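You operate a simulated robot arm through the tools that you are given. There is no shell and no other tool. Be economical: measure what you need, move in short steps, check, and stop when the job is done.

You run a simulated two-armed robot. Do the job below in one go: nothing can be reset, and whatever is moved stays where it is left.

Task
Pick up the felt dauber with one hand, pass it to the other hand and put it on the narrow ledge of the sizing bed.

The check looks at the end state, three seconds after you hand in, the way a careful person would. Anything else that was tipped, shoved, dropped, spilled or broken makes it a failure.

Robot
Two 7-joint arms with two-finger parallel grippers on one trunk, on a base that drives. Base frame: it is fixed to the floor where the robot stands at the start and does not move with it; the origin is under the middle of the robot, x ahead of it, y to its left, z up. Lengths are in mm, angles in degrees, forces in N, time in s.
The left shoulder is at the start at [50, 187, 1060], the right one opposite. With the tool pointing down near the work surface each hand reaches from about 100 to 660 mm from the robot's upright axis, wherever it stands, measured 20 degrees to its own side. Places, roughly: narrow ledge of the SIZING bed (202x16 cm) [2500, -300, 700]. Payload 3.43 kg a hand.
The tool frame of a hand sits at the grasp point between the pads (the TCP): z along the fingers, y along the line on which they close. The tips reach 30 mm beyond it. The gripper opens to 94 mm. The fingers are 28 mm wide and 10 mm thick; the gripper's body (50 by 96 mm) begins 55 mm behind the TCP.
Orientation is that of the tool frame in the base frame, as [roll, pitch, yaw] about the fixed x, y, z axes, in that order (R = Rz(yaw) Ry(pitch) Rx(roll)). With the fingers straight down and closing along the base's y, the tool's x points along the base's -x, its y along +y and its z along -z.

Tools
- The arms move only by the tool servo_tool. It takes "left_commands", "right_commands" or both (then of equal length, played together; a hand with none holds still); each is a list of rows, each a list of 7 numbers: the finger opening in mm, from 0 to 94, then the shift along the base's x, y, z in units of 400 mm (1.0 is 400 mm), then the turn, a rotation vector about the base's x, y, z in units of 90 degrees (1.0 is 90 degrees). In form: [[claw, tx, ty, tz, ax, ay, az], ...]. A call has 1 to 20 rows; each row is the pose to reach, as a shift and turn from the pose commanded when the call began. A call with a number of a shift or a turn outside -1 to 1 is refused whole. A row lasts 0.2 s, in which the tool goes at most 50 mm and 8.6 degrees; a call with a longer step from one row to the next is refused whole, and so is a gripper value outside its range. Where a pose cannot be reached the arm comes as near as it can. A force on the tool above 40 N (or 10 N above the force at the start of the call, whichever is more), or a blocked arm, ends the call early, and 0.2 s more pass. The fingers move at their own pace (about 153 mm/s each) and stop on an object; they squeeze with about 22 N. The grip force told is the motor's: it shows also when the fingers shut on nothing. Time passes only in rows, and 0.2 s behind the last, so rows that repeat a pose let the fingers close. It gives the time, the measured TCP pose, the force on the tool (base axes), the opening and the grip force at its end, in the units of the frame above (readings bear some noise), with the torque about the TCP (base axes, N m) and any sound that the robot's microphone picked up, and new pictures: "show" is both (left out), scene, wrist or none (wrist: the cameras of the hands that moved).
- Cameras (640 x 400 px; columns grow to the right, rows downward): "scene" is now at [143.5, -33.8, 1225.7]; the picture's right is [-0.19, -0.98, 0.00], its down [-0.57, 0.11, -0.81] and it looks along [0.80, -0.16, -0.58] (base axes); focal length 259 px, centre (320, 200). "left" rides on the left gripper at [76, -14, -102] in its tool frame; the picture's right is [0.18, 0.98, 0.00], its down [-0.75, 0.14, -0.64] and it looks along [-0.63, 0.12, 0.77] (tool axes); focal length 243 px, centre (320, 200). "right" rides on the right gripper at [76, 14, -103] in its tool frame; the picture's right is [-0.18, 0.98, 0.00], its down [-0.75, -0.14, -0.64] and it looks along [-0.63, -0.12, 0.77] (tool axes); focal length 243 px, centre (320, 200). There is no depth. A picture from a camera that has moved, and an enlarged one, comes with that camera's place and axes in the base frame and with its lens. The place of the scene camera against the robot may be out by one fixed shift of up to 25 mm in any direction.
- move_column(by): slides the trunk up (or, below 0, down) by that many mm; the arms and the scene camera ride with it, the base frame stays. It gives what a move gives, with no picture.
- drive_base(legs): drives the robot by 1 to 6 legs, each [ahead, left, turn to the left] in mm, mm and degrees, along the robot's own axes; the way and the turn of a leg run together, so that a leg with both is an arc; at most 1500 mm and 180 degrees a leg. The arms and the cameras ride along, it lands a little off, and it stops where it bumps. It gives what a move gives, and a new picture of the scene camera.
- aim_head(pan, tilt): turns the head with the scene camera to pan (to the left, within 80 degrees either way) and tilt (down, from -29 to 69), counted from straight ahead of the robot. It gives what a move gives, and a new picture of the scene camera.
- zoom(camera, box): a new picture of the part [left, top, right, bottom] of that camera's present view, enlarged. The clock stands still meanwhile.
- job_done(): hands the job in; it is judged then, once.

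Work in short steps. Places have to be worked out from the pictures, the camera data and where the tool is seen: move nearer, look again, correct. Check each grasp and each placing, and mend what went wrong. You have 120 turns and 260 pictures in all, those below and enlarged ones among them. Open the grippers and draw the arms clear of the work before you hand the job in, unless the task says otherwise; then end with one line.

The tools are called after "Request:" as name(argument=value, ...) on one line, values as JSON. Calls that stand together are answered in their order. servo_tool: Moves the arms, as the interface text tells. Its arguments: {"type":"object","properties":{"left_commands":{"type":"array","items":{"type":"array","items":{"type":"number"}}},"right_commands":{"type":"array","items":{"type":"array","items":{"type":"number"}}},"show":{"type":"string","enum":["both","scene","wrist","none"]}},"required":[]} The other tools are called the same way: move_column (by) slides the trunk up or down; drive_base (legs) drives the base; aim_head (pan, tilt) turns the head that bears the scene camera; zoom (camera, box) takes an enlarged picture of a part of a camera's view; job_done () hands the job in.

At the start:

```text
time_s: 0.0
left_ee_pos: [382.6, 130.6, 1050.4]
left_tool_rot: [-180.0, 0.0, -179.9]
left_ft_force: [-0.9, 0.1, -0.3]
left_ft_torque: [-0.01, 0.01, -0.02]
left_opening: 94.0
left_grip_force: 0.1
right_ee_pos: [342.9, -211.4, 1034.6]
right_tool_rot: [-180.0, 0.0, 179.9]
right_ft_force: [-0.7, -0.6, -0.6]
right_ft_torque: [-0.01, 0.0, -0.03]
right_opening: 94.0
right_grip_force: 0.1
trunk travel left (down, up): [-275.0, 157.0]
robot x, y, heading: [-3.5, 0.6, 0.2]
head pan, tilt: [-11.2, 35.4]
```

scene: 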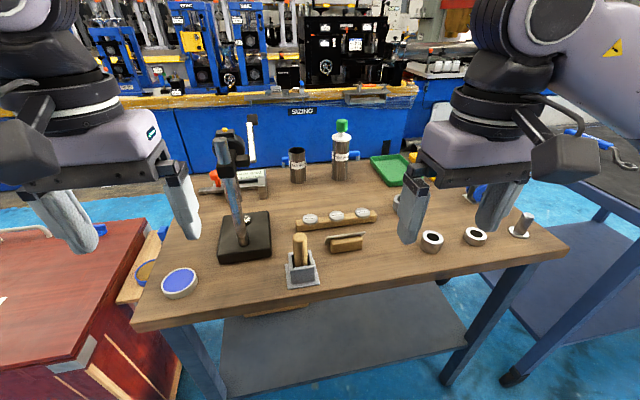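
right: 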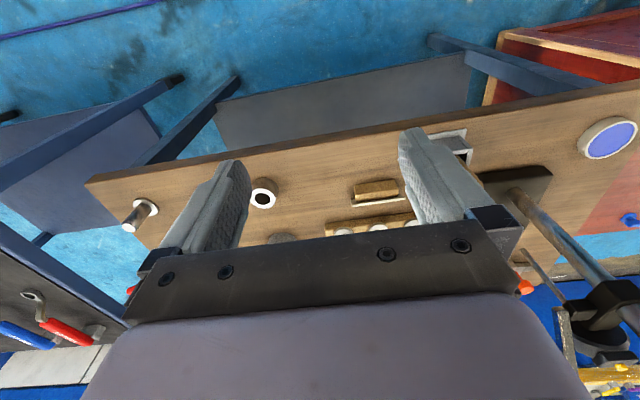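
left: 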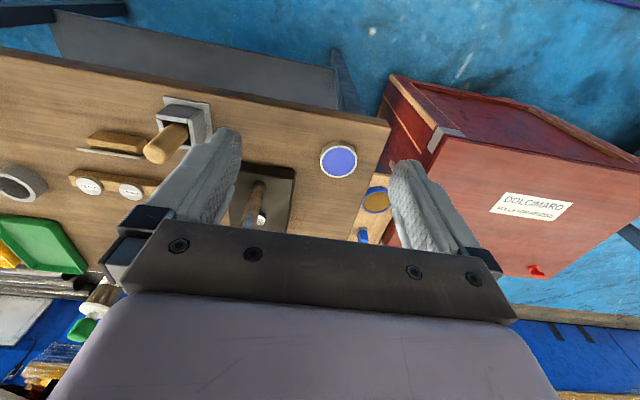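

The bench holds several candidates; the dauber may be the wooden-handled thing in the square holder. I'll zoom in on the scene.

Request:
zoom(camera="scene", box=[200, 200, 400, 325])

Request:
zoom(camera="scene", box=[360, 170, 560, 295])

Request:
zoom(camera="scene", box=[220, 60, 460, 210])

```text
3.20 times, centred on (300, 262) of scene
camera zoom: at [143.5, -33.8, 1225.7], right [-0.19, -0.98, 0.0], down [-0.57, 0.11, -0.81], along [0.8, -0.16, -0.58], focal length 830 px, centre (384, 0)
```

zoom: 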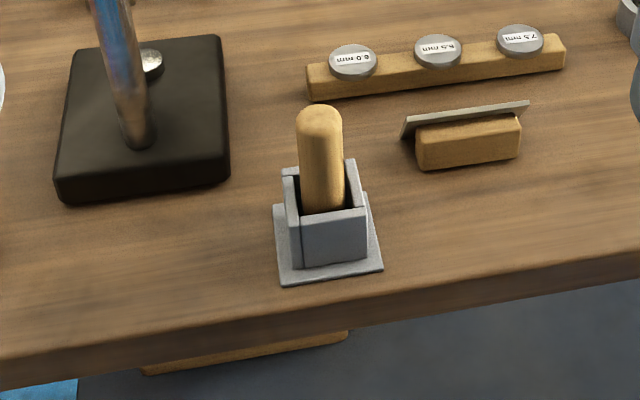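

```text
3.20 times, centred on (460, 232) of scene
camera zoom: at [143.5, -33.8, 1225.7], right [-0.19, -0.98, 0.0], down [-0.57, 0.11, -0.81], along [0.8, -0.16, -0.58], focal length 830 px, centre (-128, 96)
```

zoom: 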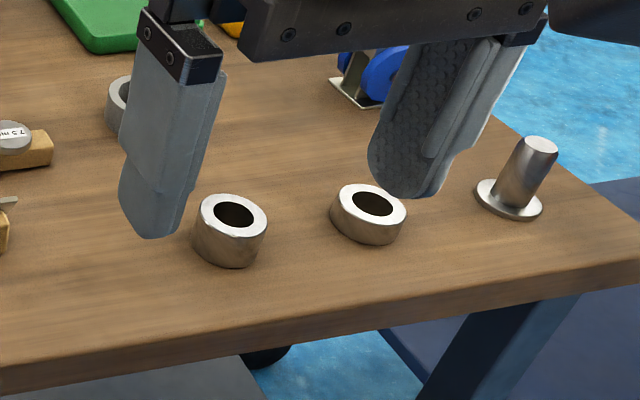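

```text
2.67 times, centred on (340, 135) of scene
camera zoom: at [143.5, -33.8, 1225.7], right [-0.19, -0.98, 0.0], down [-0.57, 0.11, -0.81], along [0.8, -0.16, -0.58], focal length 692 px, centre (267, 373)
```

zoom: 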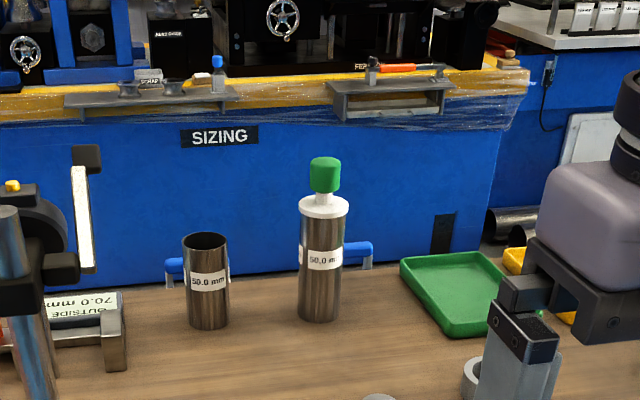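

The wooden peg in the square pot looks like the dauber (wood handle, felt end in the well). I'll look from the left and right wrist cameras for detail.

Request:
zoom(camera="left", box=[60, 70, 260, 195])

Request:
zoom(camera="left", box=[220, 120, 420, 245])

Request:
aim_head(pan=-55, tilt=25)

Request:
aim_head(pan=50, tilt=25)

```text
3.20 times, centred on (160, 132) of left
camera zoom: at [306.2, 115.9, 1150.5], right [-0.19, 0.98, 0.0], down [0.75, 0.14, 0.64], along [0.63, 0.12, -0.77], focal length 776 px, centre (832, 416)
```

zoom: 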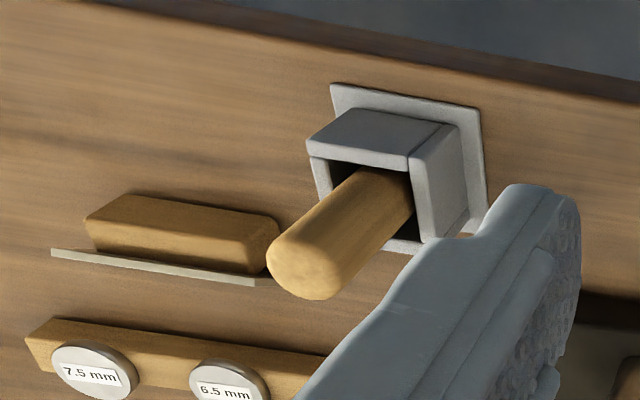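

```text
3.20 times, centred on (320, 182) of left
camera zoom: at [306.2, 115.9, 1150.5], right [-0.19, 0.98, 0.0], down [0.75, 0.14, 0.64], along [0.63, 0.12, -0.77], focal length 776 px, centre (320, 256)
```

zoom: 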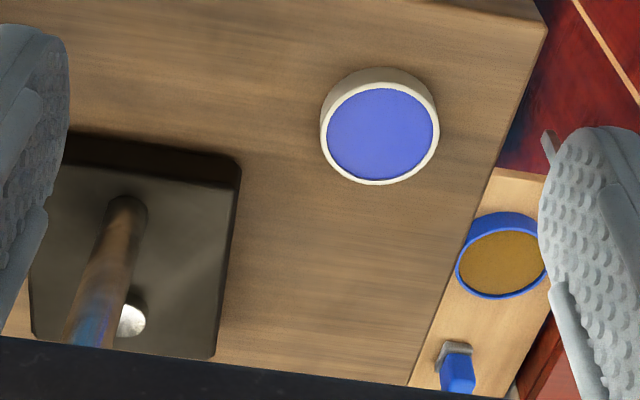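

```text
time_s: 1.1
left_ee_pos: [381.7, 131.3, 1049.5]
left_tool_rot: [-180.0, 0.0, -179.8]
left_ft_force: [0.0, -0.1, 0.4]
left_ft_torque: [0.05, 0.03, 0.03]
left_opening: 94.0
left_grip_force: 0.1
right_ee_pos: [343.8, -211.5, 1033.4]
right_tool_rot: [-180.0, 0.0, -179.9]
right_ft_force: [-0.1, 0.3, -0.3]
right_ft_torque: [-0.02, -0.02, -0.02]
right_opening: 94.0
right_grip_force: 0.0
trunk travel left (down, up): [-275.0, 157.0]
robot x, y, heading: [-0.1, 0.2, -0.1]
head pan, tilt: [-55.0, 25.0]
camera scene: at [110.3, -92.1, 1242.2], right [-0.82, -0.57, 0.0], down [-0.24, 0.35, -0.91], along [0.52, -0.74, -0.42], focal length 259 px, centre (320, 200)
```

scene: 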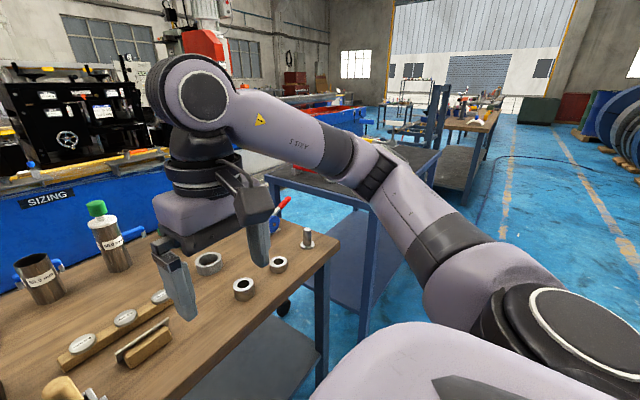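

```text
time_s: 2.9
left_ee_pos: [382.5, 130.7, 1050.1]
left_tool_rot: [179.9, 0.1, -179.9]
left_ft_force: [-0.4, 0.2, -0.1]
left_ft_torque: [-0.01, -0.02, 0.01]
left_opening: 93.7
left_grip_force: 0.0
right_ee_pos: [344.2, -211.5, 1033.7]
right_tool_rot: [180.0, 0.0, 180.0]
right_ft_force: [0.6, -0.3, -0.8]
right_ft_torque: [0.02, 0.01, 0.02]
right_opening: 93.9
right_grip_force: 0.1
trunk travel left (down, up): [-275.0, 157.0]
robot x, y, heading: [-0.5, 3.2, -0.0]
head pan, tilt: [50.0, 25.0]
camera scene: at [116.7, 53.8, 1242.2], right [0.77, -0.64, 0.0], down [-0.27, -0.32, -0.91], along [0.58, 0.69, -0.42], focal length 259 px, centre (320, 200)
```

scene: 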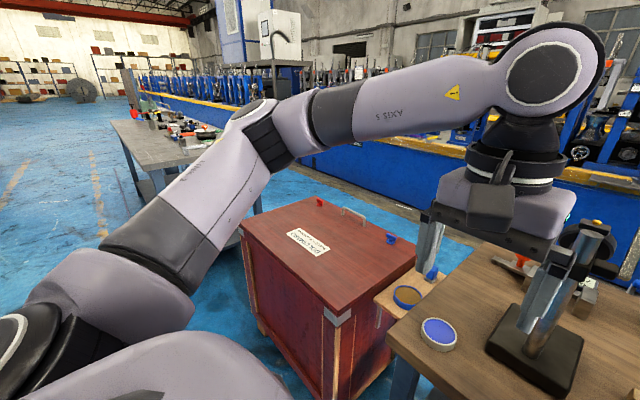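

Left of the bench is a red cabinet, right of it a cart. Now I aim the head at the pot and bring the right hand to hover near it (estimated around [530,-70]).

Request:
servo_tool(right_commands=[[94, 0.1, 0.0, 0, 0, 0, 0], [94, 0.2, 0.05, 0, 0, 0, 0], [94, 0.3, 0.12, -0.03, 0, 0, 0], [94, 0.35, 0.2, -0.1, 0, 0, 0], [94, 0.35, 0.28, -0.15, 0, 0, 0], [94, 0.35, 0.28, -0.15, 0, 0, 0]], left_commands=[[94, 0, 0.1, 0, 0, 0, 0], [94, 0, 0.2, 0, 0, 0, 0], [94, -0.1, 0.25, 0, 0, 0, 0], [94, -0.2, 0.25, 0, 0, 0, 0], [94, -0.2, 0.25, 0, 0, 0, 0], [94, -0.2, 0.25, 0, 0, 0, 0]], show="wrist")

Request:
aim_head(pan=-5, tilt=45)

```text
refused: row 3 steps farther than a row can; nothing moved
```

```text
time_s: 4.2
left_ee_pos: [381.3, 130.8, 1049.4]
left_tool_rot: [-180.0, 0.1, -179.9]
left_ft_force: [0.1, -0.9, -0.5]
left_ft_torque: [0.01, -0.02, 0.01]
left_opening: 94.0
left_grip_force: 0.1
right_ee_pos: [344.3, -211.2, 1034.0]
right_tool_rot: [180.0, 0.0, -179.9]
right_ft_force: [0.7, -0.1, -0.2]
right_ft_torque: [-0.03, -0.03, 0.0]
right_opening: 93.8
right_grip_force: 0.1
trunk travel left (down, up): [-275.0, 157.0]
robot x, y, heading: [0.7, -2.7, -0.0]
head pan, tilt: [-5.0, 45.0]
camera scene: at [138.4, -23.7, 1211.6], right [-0.09, -1.0, 0.0], down [-0.7, 0.06, -0.71], along [0.7, -0.06, -0.71], focal length 259 px, centre (320, 200)
```

scene: 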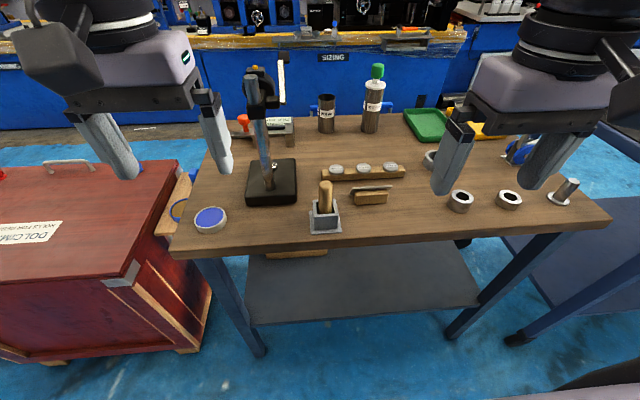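

Cross-fixing with the left wrist view gives the pot opening near [505,-68,~810]. I move the right hand to hover behind it and draw the left aside.

Request:
servo_tool(right_commands=[[94, 0.1, 0.0, 0, 0, 0, 0], [94, 0.2, 0.05, 0, 0, 0, 0], [94, 0.28, 0.12, -0.03, 0, 0, 0], [94, 0.33, 0.2, -0.08, 0, 0, 0], [94, 0.35, 0.28, -0.1, 0, 0, 0], [94, 0.35, 0.34, -0.1, 0, 0, 0], [94, 0.35, 0.34, -0.1, 0, 0, 0]], left_commands=[[94, 0, 0.1, 0, 0, 0, 0], [94, 0, 0.2, 0, 0, 0, 0], [94, -0.1, 0.25, 0, 0, 0, 0], [94, -0.2, 0.25, 0, 0, 0, 0], [94, -0.2, 0.25, 0, 0, 0, 0], [94, -0.2, 0.25, 0, 0, 0, 0], [94, -0.2, 0.25, 0, 0, 0, 0]], show="both")

```text
time_s: 5.8
left_ee_pos: [299.9, 232.2, 1050.8]
left_tool_rot: [-180.0, 0.1, -179.9]
left_ft_force: [1.1, -0.4, -0.1]
left_ft_torque: [-0.02, 0.0, -0.01]
left_opening: 94.1
left_grip_force: 0.0
right_ee_pos: [485.1, -75.2, 991.9]
right_tool_rot: [-180.0, -0.1, -179.9]
right_ft_force: [-0.4, 0.0, 0.3]
right_ft_torque: [0.03, 0.02, -0.02]
right_opening: 94.1
right_grip_force: 0.1
trunk travel left (down, up): [-275.0, 157.0]
robot x, y, heading: [1.3, 2.7, 0.1]
head pan, tilt: [-5.0, 45.0]
camera scene: at [138.4, -23.8, 1211.6], right [-0.09, -1.0, 0.0], down [-0.7, 0.06, -0.71], along [0.7, -0.06, -0.71], focal length 259 px, centre (320, 200)
camera right: at [408.5, -59.8, 1094.2], right [0.18, 0.98, 0.0], down [0.75, -0.14, 0.64], along [0.63, -0.12, -0.77], focal length 243 px, centre (320, 200)
camera left: at [224.8, 216.4, 1151.8], right [-0.19, 0.98, 0.0], down [0.75, 0.14, 0.64], along [0.63, 0.12, -0.77], focal length 243 px, centre (320, 200)
```

scene: 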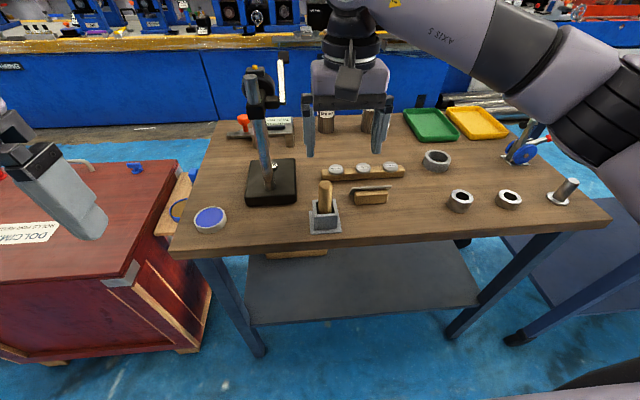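
right: 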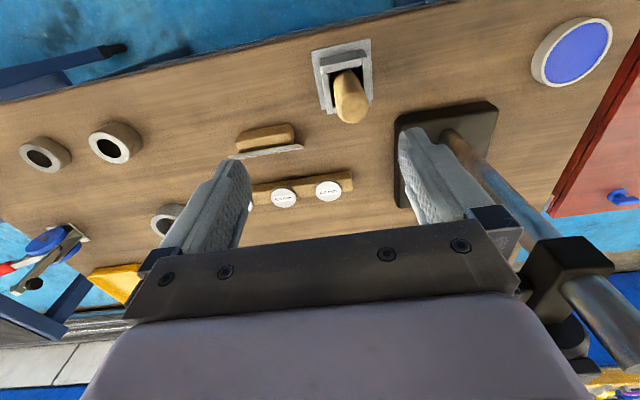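
left: 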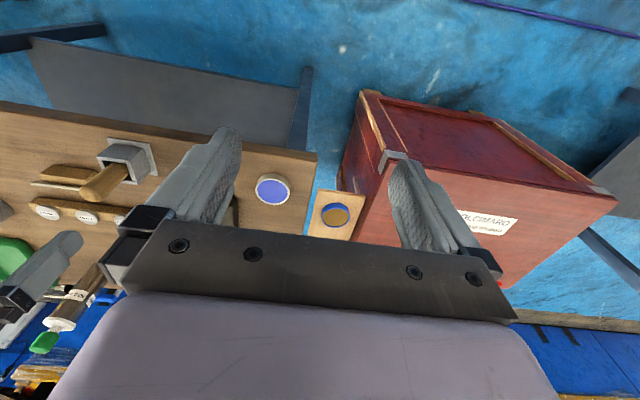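

Handle tip fixes at about [479,-48,900] from the two wrist views. I zoom in for refinement.

Request:
zoom(camera="right", box=[262, 20, 422, 120])

Request:
zoom(camera="left", box=[40, 120, 200, 220])

```text
4.00 times, centred on (342, 70) of right
camera zoom: at [408.5, -59.8, 1094.2], right [0.18, 0.98, 0.0], down [0.75, -0.14, 0.64], along [0.63, -0.12, -0.77], focal length 970 px, centre (232, 720)
```

zoom: 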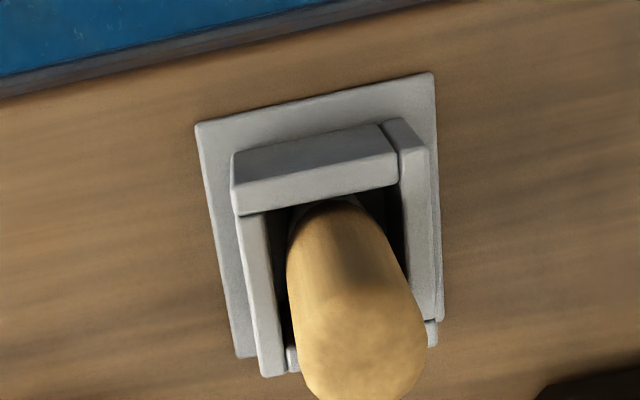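

```text
4.00 times, centred on (120, 170) of left
camera zoom: at [224.8, 216.4, 1151.8], right [-0.19, 0.98, 0.0], down [0.75, 0.14, 0.64], along [0.63, 0.12, -0.77], focal length 970 px, centre (1120, 320)
```

zoom: 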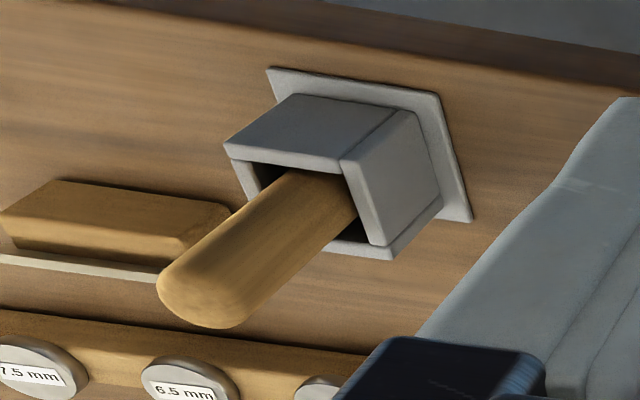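

Handle axis ≈ [479,-48], tip z≈900, pot rim ≈828, bench ≈792. I move above the handle with tips just over the top and check.

Request:
servo_tool(right_commands=[[70, -0.015, 0.07, -0.02, 0, 0, 0], [70, -0.015, 0.07, -0.1, 0, 0, 0], [70, -0.015, 0.07, -0.1, 0, 0, 0]], show="both")

Request:
zoom(camera="right", box=[200, 20, 440, 170])

Request:
zoom(camera="scene", box=[250, 120, 410, 220])

```text
time_s: 6.6
left_ee_pos: [300.7, 230.6, 1050.4]
left_tool_rot: [180.0, -0.1, -180.0]
left_ft_force: [-0.1, -0.1, 0.6]
left_ft_torque: [0.01, 0.0, 0.0]
left_opening: 94.0
left_grip_force: 0.0
right_ee_pos: [480.1, -46.4, 952.9]
right_tool_rot: [180.0, 0.1, 180.0]
right_ft_force: [0.1, 0.3, 1.2]
right_ft_torque: [0.02, 0.0, 0.01]
right_opening: 70.2
right_grip_force: 0.0
trunk travel left (down, up): [-275.0, 157.0]
robot x, y, heading: [-0.4, 0.6, -0.0]
head pan, tilt: [-5.0, 45.0]
camera scene: at [138.4, -23.8, 1211.6], right [-0.09, -1.0, 0.0], down [-0.7, 0.06, -0.71], along [0.7, -0.06, -0.71], focal length 259 px, centre (320, 200)
camera right: at [403.5, -32.1, 1054.8], right [0.18, 0.98, 0.0], down [0.75, -0.14, 0.64], along [0.63, -0.12, -0.77], focal length 243 px, centre (320, 200)
```

scene: 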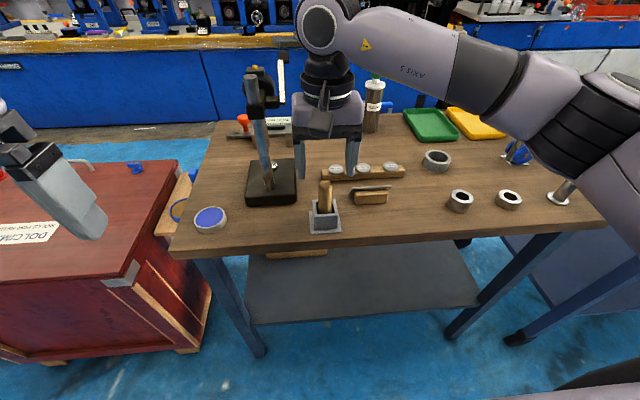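
right: 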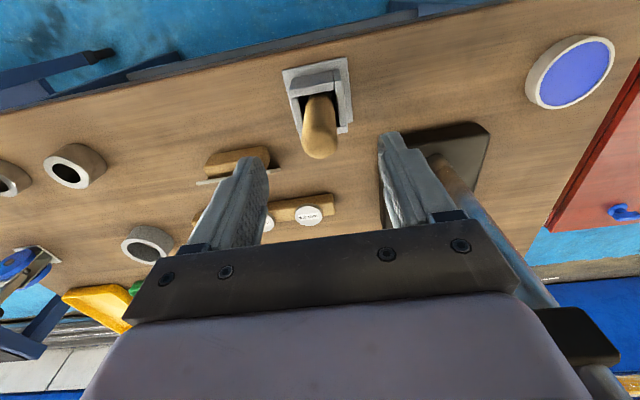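

```text
2.67 times, centred on (320, 95) of right
camera zoom: at [403.5, -32.1, 1054.8], right [0.18, 0.98, 0.0], down [0.75, -0.14, 0.64], along [0.63, -0.12, -0.77], focal length 647 px, centre (320, 480)
```

zoom: 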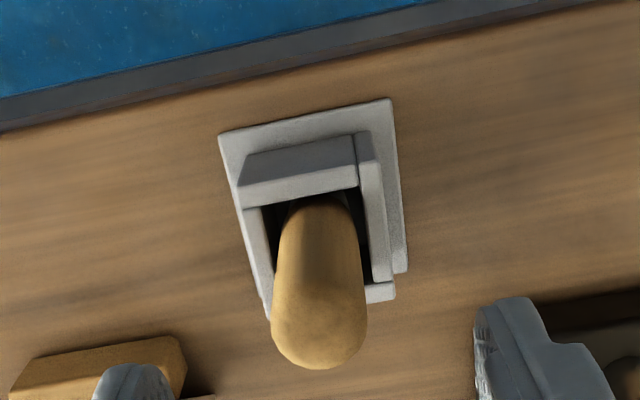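

```text
4.00 times, centred on (330, 170) of scene
camera zoom: at [138.4, -23.8, 1211.6], right [-0.09, -1.0, 0.0], down [-0.7, 0.06, -0.71], along [0.7, -0.06, -0.71], focal length 1038 px, centre (280, 320)
```

zoom: 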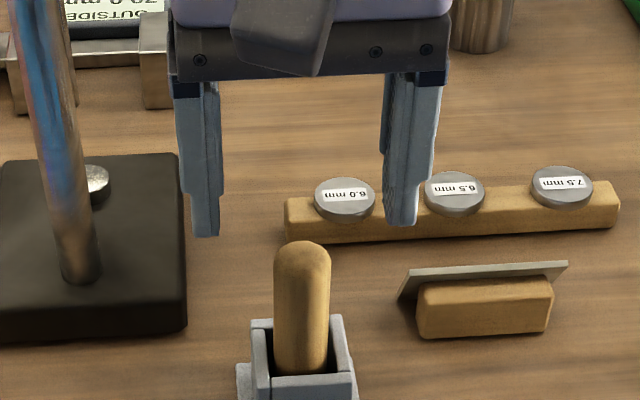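

Geometry agrees: tip ≈[480,-48,905]. I descend so the tips reach ~z 862 and close.

Request:
servo_tool(right_commands=[[70, 0, -0.004, -0.08, 0, 0, 0], [70, 0, -0.004, -0.15, 0, 0, 0], [70, 0, -0.004, -0.15, 0, 0, 0]], show="both")

Request:
zoom(camera="scene", box=[250, 140, 410, 240])

```text
time_s: 7.4
left_ee_pos: [300.9, 232.6, 1051.5]
left_tool_rot: [-180.0, 0.0, -179.8]
left_ft_force: [-0.1, -0.7, -0.7]
left_ft_torque: [0.0, -0.05, -0.02]
left_opening: 94.0
left_grip_force: 0.0
right_ee_pos: [480.3, -50.8, 893.5]
right_tool_rot: [180.0, 0.0, 180.0]
right_ft_force: [0.5, -0.2, 0.4]
right_ft_torque: [-0.02, 0.0, 0.02]
right_opening: 69.8
right_grip_force: 0.1
trunk travel left (down, up): [-275.0, 157.0]
robot x, y, heading: [1.3, 1.2, -0.1]
head pan, tilt: [-5.0, 45.0]
camera scene: at [138.4, -23.8, 1211.6], right [-0.09, -1.0, 0.0], down [-0.7, 0.06, -0.71], along [0.7, -0.06, -0.71], focal length 259 px, centre (320, 200)
camera right: at [404.1, -36.7, 995.5], right [0.18, 0.98, 0.0], down [0.75, -0.14, 0.64], along [0.63, -0.12, -0.77], focal length 243 px, centre (320, 200)
```

scene: 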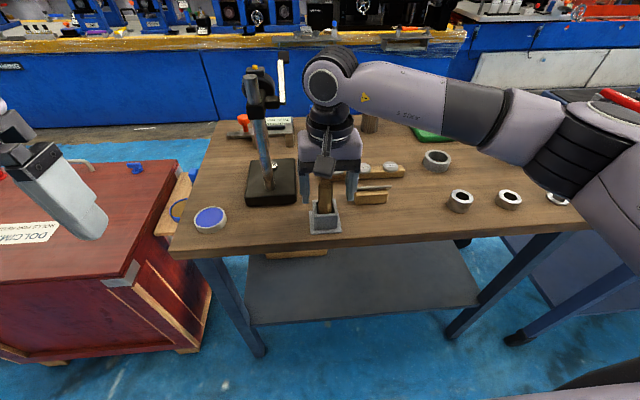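
right: 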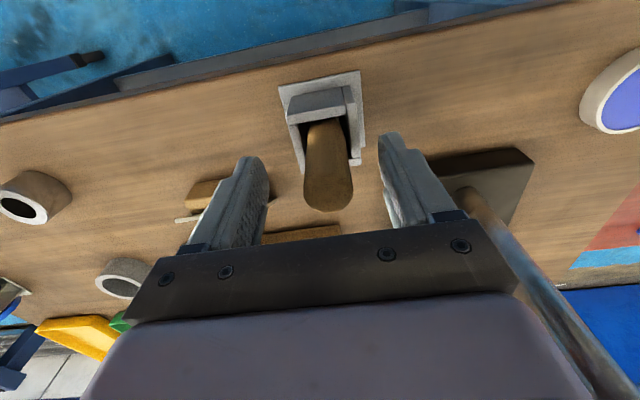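

```text
4.00 times, centred on (330, 190) of scene
camera zoom: at [138.4, -23.8, 1211.6], right [-0.09, -1.0, 0.0], down [-0.7, 0.06, -0.71], along [0.7, -0.06, -0.71], focal length 1038 px, centre (280, 240)
```

zoom: 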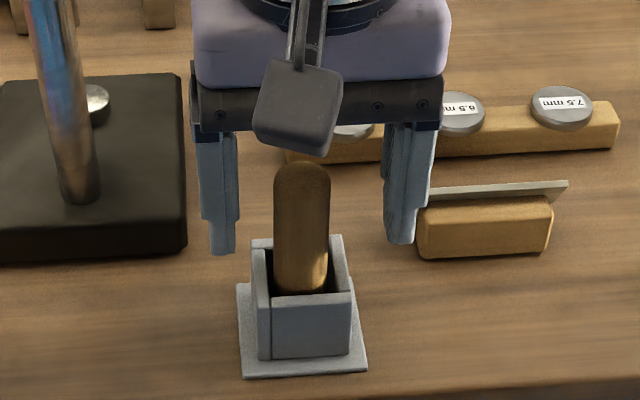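

The fingers straddle the handle well, a bit lower than needed; I raise 8 mm, recentre 3 mm in y, and close.

Request:
servo_tool(right_commands=[[70, 0, 0.007, 0.02, 0, 0, 0], [50, 0, 0.007, 0.02, 0, 0, 0], [30, 0, 0.007, 0.02, 0, 0, 0], [10, 0, 0.007, 0.02, 0, 0, 0], [5, 0, 0.007, 0.02, 0, 0, 0], [5, 0, 0.007, 0.02, 0, 0, 0]], show="both")

Request:
zoom(camera="scene", box=[250, 140, 410, 240])

```text
time_s: 8.8
left_ee_pos: [301.5, 231.5, 1050.9]
left_tool_rot: [-180.0, 0.0, -179.9]
left_ft_force: [0.3, 0.8, -0.6]
left_ft_torque: [0.0, 0.0, 0.02]
left_opening: 93.9
left_grip_force: 0.0
right_ee_pos: [480.6, -48.3, 901.4]
right_tool_rot: [-180.0, 0.0, 180.0]
right_ft_force: [-0.3, 0.5, 1.0]
right_ft_torque: [0.03, -0.04, 0.03]
right_opening: 24.7
right_grip_force: 21.9
trunk travel left (down, up): [-275.0, 157.0]
robot x, y, heading: [2.6, 0.1, -0.1]
head pan, tilt: [-5.0, 45.0]
camera scene: at [138.4, -23.8, 1211.6], right [-0.09, -1.0, 0.0], down [-0.7, 0.06, -0.71], along [0.7, -0.06, -0.71], focal length 259 px, centre (320, 200)
camera right: at [403.8, -33.6, 1004.2], right [0.18, 0.98, 0.0], down [0.75, -0.14, 0.64], along [0.63, -0.12, -0.77], focal length 243 px, centre (320, 200)
```

scene: 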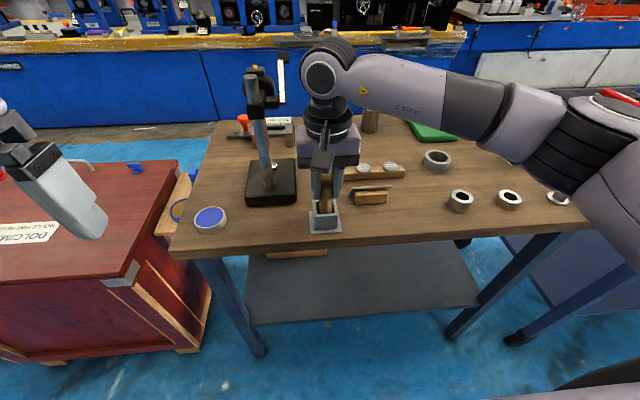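
right: 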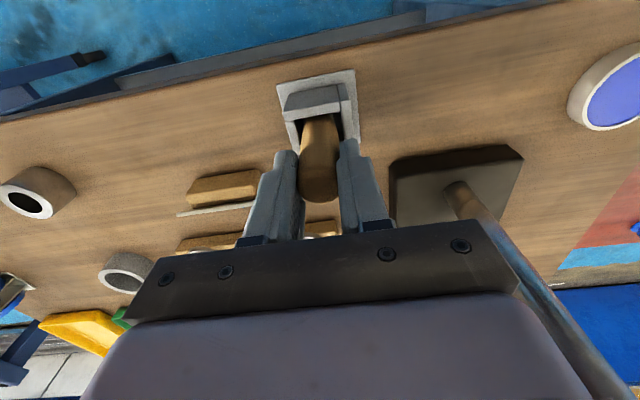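

```text
4.00 times, centred on (330, 190) of scene
camera zoom: at [138.4, -23.8, 1211.6], right [-0.09, -1.0, 0.0], down [-0.7, 0.06, -0.71], along [0.7, -0.06, -0.71], focal length 1038 px, centre (280, 240)
```

zoom: 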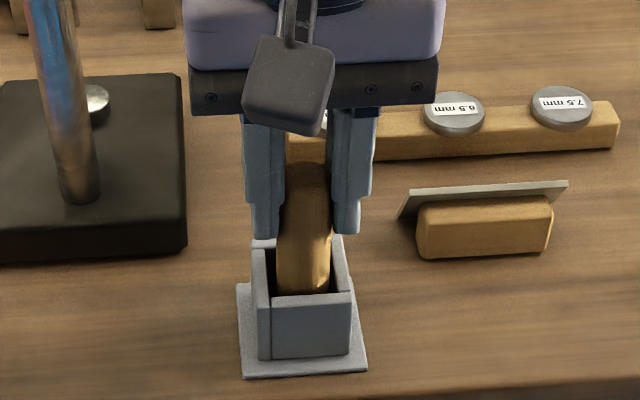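

Gripped at 24.7 mm, 22 N. I lift straight up 120 mm, gently.

Request:
servo_tool(right_commands=[[5, 0, 0, 0.03, 0, 0, 0], [5, 0, 0, 0.06, 0, 0, 0], [5, 0, 0, 0.1, 0, 0, 0], [5, 0, 0, 0.16, 0, 0, 0], [5, 0, 0, 0.23, 0, 0, 0], [5, 0, 0, 0.3, 0, 0, 0], [5, 0, 0, 0.3, 0, 0, 0]], show="both")

Request:
zoom(camera="scene", box=[250, 100, 410, 240])

Request:
zoom(camera="right", box=[200, 20, 440, 220])

```text
time_s: 10.4
left_ee_pos: [300.0, 231.8, 1050.1]
left_tool_rot: [180.0, 0.1, -179.9]
left_ft_force: [0.1, -1.1, 0.1]
left_ft_torque: [0.0, 0.01, -0.02]
left_opening: 94.1
left_grip_force: 0.0
right_ee_pos: [477.8, -45.3, 1023.9]
right_tool_rot: [-179.9, 0.0, -180.0]
right_ft_force: [0.0, -0.1, -0.6]
right_ft_torque: [0.03, -0.03, 0.01]
right_opening: 24.8
right_grip_force: 22.1
trunk travel left (down, up): [-275.0, 157.0]
robot x, y, heading: [-0.4, 4.0, -0.4]
head pan, tilt: [-5.0, 45.0]
camera scene: at [138.5, -23.8, 1211.6], right [-0.09, -1.0, 0.0], down [-0.7, 0.06, -0.71], along [0.7, -0.06, -0.71], focal length 259 px, centre (320, 200)
camera right: at [400.8, -31.0, 1124.8], right [0.18, 0.98, 0.0], down [0.75, -0.14, 0.64], along [0.63, -0.12, -0.77], focal length 243 px, centre (320, 200)
```

scene: 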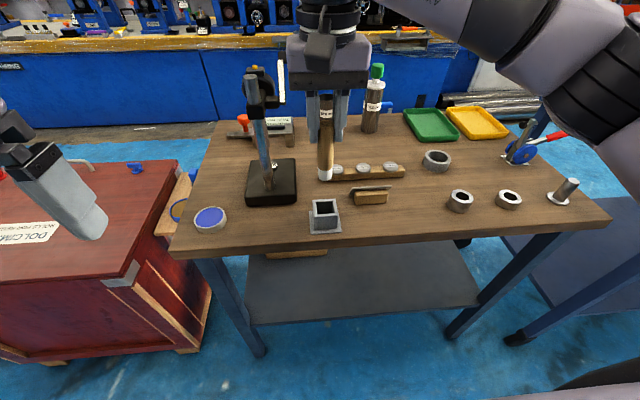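
right: 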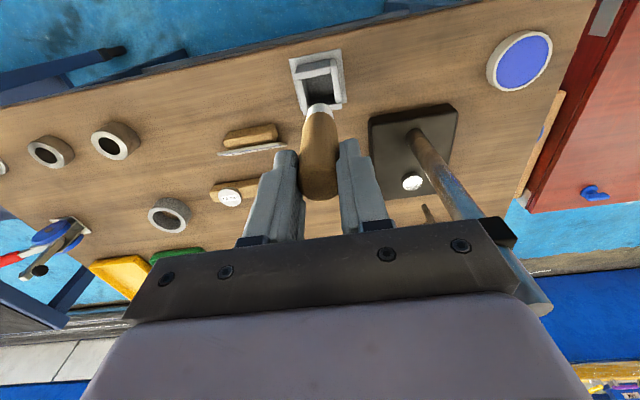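

```text
2.86 times, centred on (330, 170) of scene
camera zoom: at [138.5, -23.8, 1211.6], right [-0.09, -1.0, 0.0], down [-0.7, 0.06, -0.71], along [0.7, -0.06, -0.71], focal length 741 px, centre (291, 286)
```

zoom: 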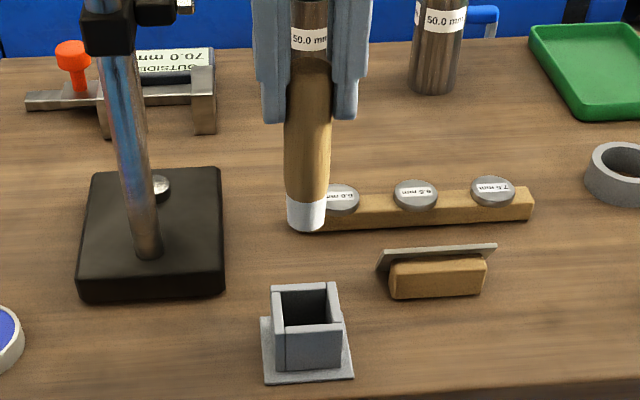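

```text
2.00 times, centred on (320, 120) of right
camera zoom: at [400.8, -31.0, 1124.8], right [0.18, 0.98, 0.0], down [0.75, -0.14, 0.64], along [0.63, -0.12, -0.77], focal length 485 px, centre (320, 360)
```

zoom: 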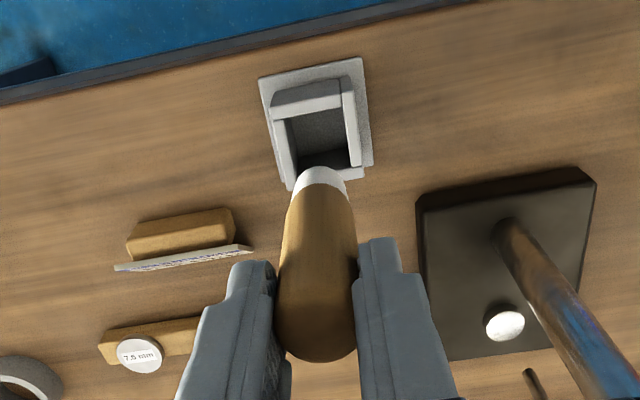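

It's the dauber: wooden handle, white felt end; about 112 mm long, ~78 mm free below the right fingertips (felt end near z≈916). I'll prepare the left hand: pitch it up so it points forward and 30° down, moving it forward at the same time.

Request:
servo_tool(left_commands=[[94, 0.05, 0, 0, 0, -0.09, 0], [94, 0.1, 0, 0, 0, -0.18, 0], [94, 0.15, 0, 0, 0, -0.27, 0], [94, 0.2, 0, 0, 0, -0.36, 0], [94, 0.25, 0, 0, 0, -0.45, 0], [94, 0.28, 0, 0, 0, -0.54, 0], [94, 0.28, 0, 0, 0, -0.62, 0], [94, 0.28, 0, 0, 0, -0.667, 0], [94, 0.28, 0, 0, 0, -0.667, 0]], show="both")

```text
time_s: 12.4
left_ee_pos: [416.7, 230.4, 1050.3]
left_tool_rot: [-179.9, 60.0, -179.8]
left_ft_force: [-0.1, 0.1, 0.3]
left_ft_torque: [0.01, 0.04, -0.01]
left_opening: 93.9
left_grip_force: 0.1
right_ee_pos: [476.4, -44.5, 1022.5]
right_tool_rot: [-179.9, 0.1, -180.0]
right_ft_force: [0.8, -0.6, 0.2]
right_ft_torque: [-0.03, -0.02, -0.01]
right_opening: 24.8
right_grip_force: 22.5
trunk travel left (down, up): [-275.0, 157.0]
robot x, y, heading: [0.3, -3.3, -0.1]
head pan, tilt: [-5.0, 45.0]
camera scene: at [138.4, -23.8, 1211.6], right [-0.09, -1.0, 0.0], down [-0.7, 0.06, -0.71], along [0.7, -0.06, -0.71], focal length 259 px, centre (320, 200)
camera left: at [289.5, 215.2, 1034.5], right [-0.09, 0.98, -0.16], down [-0.18, 0.14, 0.97], along [0.98, 0.12, 0.16], focal length 243 px, centre (320, 200)
```

scene: 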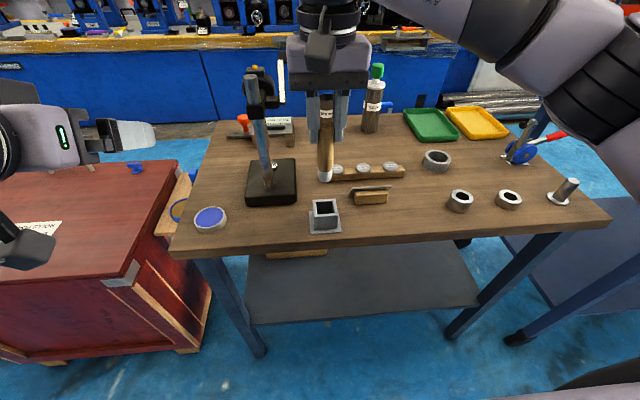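
left: 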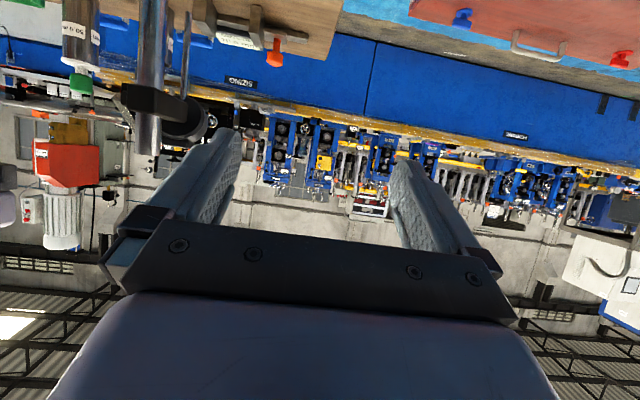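

The left camera is below the hand now. I yaw the left hand 45° to the right and bring it to a stand-off about 110 mm short of the dauber.

Request:
servo_tool(left_commands=[[94, 0, -0.05, 0, 0, 0, -0.09], [94, 0, -0.12, 0, 0, 0, -0.18], [94, 0, -0.2, -0.02, 0, 0, -0.27], [94, 0, -0.3, -0.04, 0, 0, -0.36], [94, -0.02, -0.4, -0.06, 0, 0, -0.44], [94, -0.03, -0.48, -0.075, 0, 0, -0.5], [94, -0.03, -0.5, -0.075, 0, 0, -0.5], [94, -0.03, -0.5, -0.075, 0, 0, -0.5]], show="both")

```text
time_s: 14.2
left_ee_pos: [402.2, 30.3, 1020.8]
left_tool_rot: [-179.8, 59.9, 135.0]
left_ft_force: [-0.1, -0.4, -0.5]
left_ft_torque: [0.03, 0.01, 0.01]
left_opening: 93.9
left_grip_force: 0.1
right_ee_pos: [477.1, -45.5, 1022.8]
right_tool_rot: [180.0, 0.1, -180.0]
right_ft_force: [-0.4, 0.3, -0.5]
right_ft_torque: [0.02, 0.01, -0.01]
right_opening: 24.4
right_grip_force: 22.0
trunk travel left (down, up): [-275.0, 157.0]
robot x, y, heading: [0.2, 1.7, -0.0]
head pan, tilt: [-5.0, 45.0]
camera scene: at [138.4, -23.8, 1211.6], right [-0.09, -1.0, 0.0], down [-0.7, 0.06, -0.71], along [0.7, -0.06, -0.71], focal length 259 px, centre (320, 200)
camera left: at [302.9, 109.9, 1004.7], right [0.63, 0.76, -0.16], down [-0.03, 0.23, 0.97], along [0.78, -0.61, 0.16], focal length 243 px, centre (320, 200)
```

scene: 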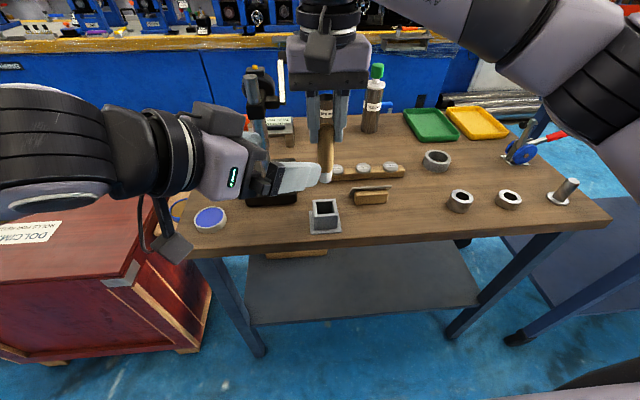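
left: 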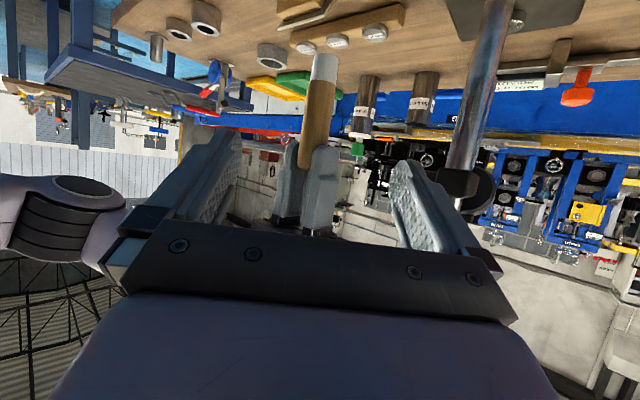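

Triangulation from the left camera matches: felt end at z≈917, right fingertips ≈991. I advance the open left hand along its axis toward [477,-46,957], most of the way, and check.

Request:
servo_tool(left_commands=[[94, 0.05, -0.05, -0.043, 0, 0, 0], [94, 0.1, -0.1, -0.086, 0, 0, 0], [94, 0.15, -0.152, -0.13, 0, 0, 0], [94, 0.15, -0.152, -0.13, 0, 0, 0]], show="both")

Request:
zoom(camera="scene", box=[230, 80, 390, 220])

```text
time_s: 15.2
left_ee_pos: [460.9, -30.3, 968.4]
left_tool_rot: [-179.9, 60.0, 135.2]
left_ft_force: [0.2, 0.4, -0.2]
left_ft_torque: [0.01, 0.02, -0.02]
left_opening: 94.1
left_grip_force: 0.0
right_ee_pos: [476.8, -45.2, 1022.1]
right_tool_rot: [-180.0, -0.1, -179.9]
right_ft_force: [0.0, 0.0, 0.7]
right_ft_torque: [-0.03, -0.03, -0.01]
right_opening: 24.3
right_grip_force: 22.1
trunk travel left (down, up): [-275.0, 157.0]
robot x, y, heading: [-2.4, 2.2, 0.1]
head pan, tilt: [-5.0, 45.0]
camera scene: at [138.4, -23.8, 1211.6], right [-0.09, -1.0, 0.0], down [-0.7, 0.06, -0.71], along [0.7, -0.06, -0.71], focal length 259 px, centre (320, 200)
camera left: at [362.2, 49.4, 953.0], right [0.63, 0.76, -0.16], down [-0.03, 0.23, 0.97], along [0.78, -0.61, 0.16], focal length 243 px, centre (320, 200)
```

scene: 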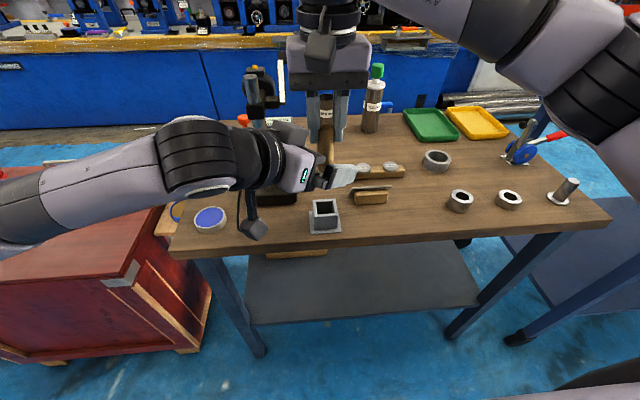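
left: 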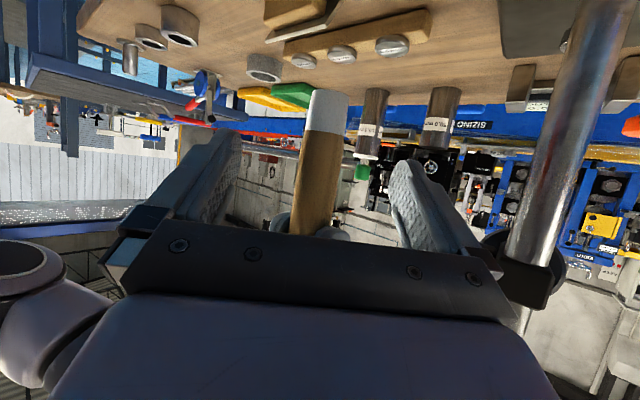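

```text
2.86 times, centred on (310, 150) of scene
camera zoom: at [138.4, -23.8, 1211.6], right [-0.09, -1.0, 0.0], down [-0.7, 0.06, -0.71], along [0.7, -0.06, -0.71], focal length 741 px, centre (349, 343)
```

zoom: 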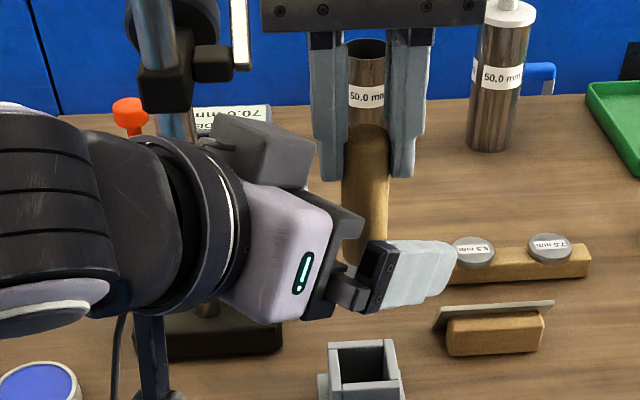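

Dauber sits centred between the left fingers. I advance the last ~20 mm and close the left fingers.

Request:
servo_tool(left_commands=[[94, 0.038, -0.037, -0.028, 0, 0, 0], [94, 0.038, -0.037, -0.028, 0, 0, 0], [70, 0.038, -0.037, -0.028, 0, 0, 0], [50, 0.038, -0.037, -0.028, 0, 0, 0], [30, 0.038, -0.037, -0.028, 0, 0, 0], [5, 0.038, -0.037, -0.028, 0, 0, 0], [5, 0.038, -0.037, -0.028, 0, 0, 0], [5, 0.038, -0.037, -0.028, 0, 0, 0]], show="both")

Request:
zoom(camera="scene", box=[230, 80, 390, 220])

```text
time_s: 17.0
left_ee_pos: [477.3, -44.7, 958.1]
left_tool_rot: [-179.8, 60.0, 135.0]
left_ft_force: [-1.9, 0.0, -0.6]
left_ft_torque: [-0.23, -0.16, 0.0]
left_opening: 28.8
left_grip_force: 21.9
right_ee_pos: [476.7, -46.2, 1022.8]
right_tool_rot: [179.9, 0.0, -180.0]
right_ft_force: [1.7, 0.9, 0.8]
right_ft_torque: [0.22, 0.04, 0.0]
right_opening: 24.6
right_grip_force: 22.5
trunk travel left (down, up): [-275.0, 157.0]
robot x, y, heading: [-0.5, 1.0, 0.1]
head pan, tilt: [-5.0, 45.0]
camera scene: at [138.4, -23.8, 1211.6], right [-0.09, -1.0, 0.0], down [-0.7, 0.06, -0.71], along [0.7, -0.06, -0.71], focal length 259 px, centre (320, 200)
camera left: at [377.1, 34.8, 941.4], right [0.63, 0.76, -0.16], down [-0.03, 0.23, 0.97], along [0.78, -0.61, 0.16], focal length 243 px, centre (320, 200)
```

scene: 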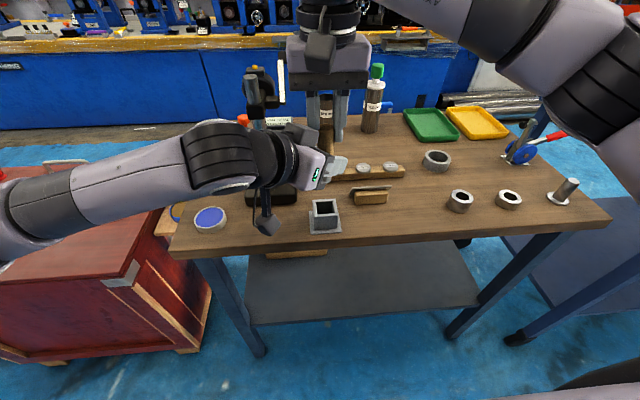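
left: 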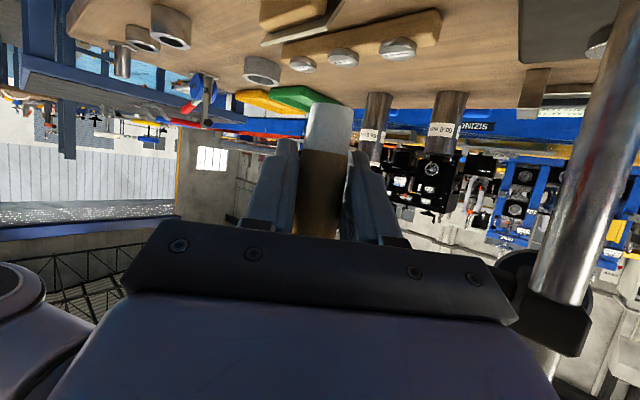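

```text
2.86 times, centred on (310, 150) of scene
camera zoom: at [138.4, -23.8, 1211.6], right [-0.09, -1.0, 0.0], down [-0.7, 0.06, -0.71], along [0.7, -0.06, -0.71], focal length 741 px, centre (349, 343)
```

zoom: 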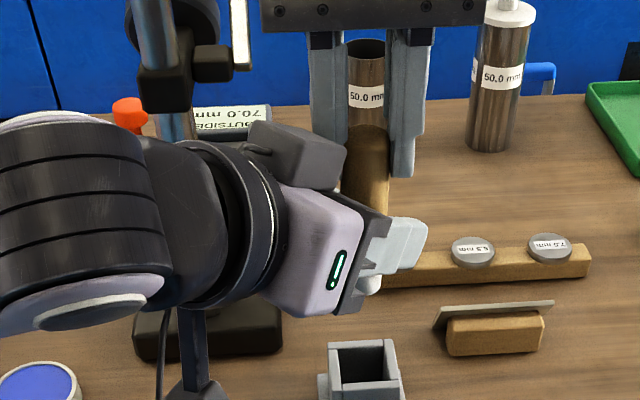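

Left holds the lower barrel (28.8 mm, 22 N). I open the right hand to 50 mm and lift it straight off.

Request:
servo_tool(right_commands=[[35, 0, 0, 0, 0, 0, 0], [50, 0, 0, 0, 0, 0, 0], [50, 0, 0, 0, 0, 0, 0], [50, 0, 0, 0.06, 0, 0, 0], [50, 0, 0, 0.15, 0, 0, 0], [50, 0, 0, 0.25, 0, 0, 0], [50, 0, 0, 0.25, 0, 0, 0]], show="both")

Request:
zoom(camera="scene", box=[230, 80, 390, 220])

```text
time_s: 18.6
left_ee_pos: [476.7, -43.3, 957.8]
left_tool_rot: [-179.8, 60.1, 135.2]
left_ft_force: [0.1, 0.2, -0.4]
left_ft_torque: [0.02, 0.02, -0.01]
left_opening: 29.0
left_grip_force: 21.6
right_ee_pos: [480.2, -46.7, 1123.3]
right_tool_rot: [179.9, -0.1, -180.0]
right_ft_force: [0.0, -0.3, 1.0]
right_ft_torque: [-0.01, -0.02, -0.03]
right_opening: 50.1
right_grip_force: 0.0
trunk travel left (down, up): [-275.0, 157.0]
robot x, y, heading: [-1.5, -2.0, 0.1]
head pan, tilt: [-5.0, 45.0]
camera scene: at [138.5, -23.8, 1211.6], right [-0.09, -1.0, 0.0], down [-0.7, 0.06, -0.71], along [0.7, -0.06, -0.71], focal length 259 px, centre (320, 200)
camera right: at [403.9, -32.3, 1225.1], right [0.18, 0.98, 0.0], down [0.75, -0.14, 0.64], along [0.63, -0.12, -0.77], focal length 243 px, centre (320, 200)
```

scene: 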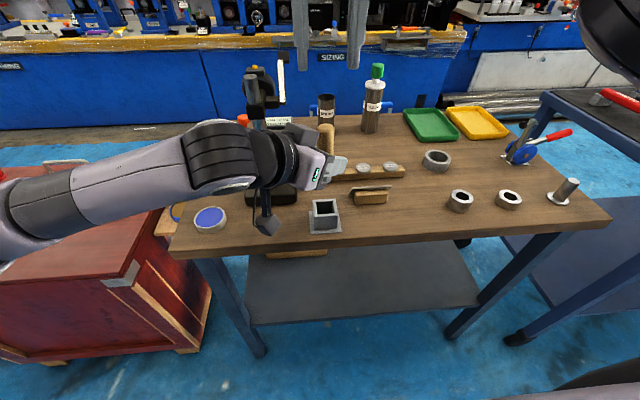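
right: 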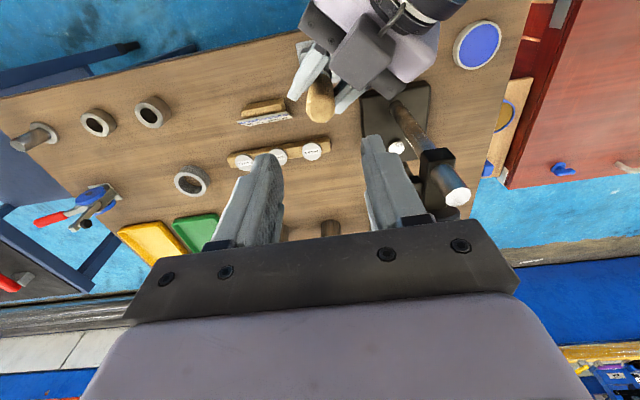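

```text
2.86 times, centred on (310, 150) of scene
camera zoom: at [138.5, -23.8, 1211.6], right [-0.09, -1.0, 0.0], down [-0.7, 0.06, -0.71], along [0.7, -0.06, -0.71], focal length 741 px, centre (349, 343)
```

zoom: 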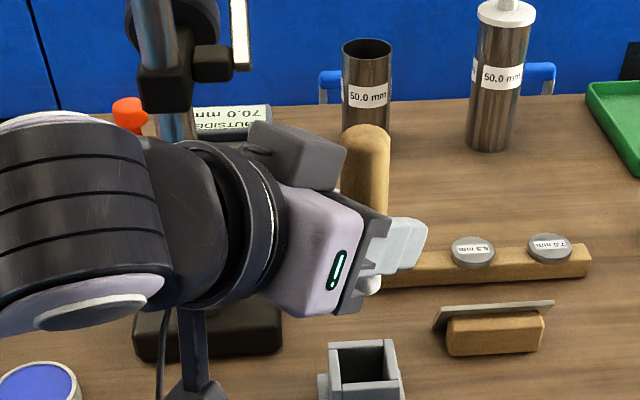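

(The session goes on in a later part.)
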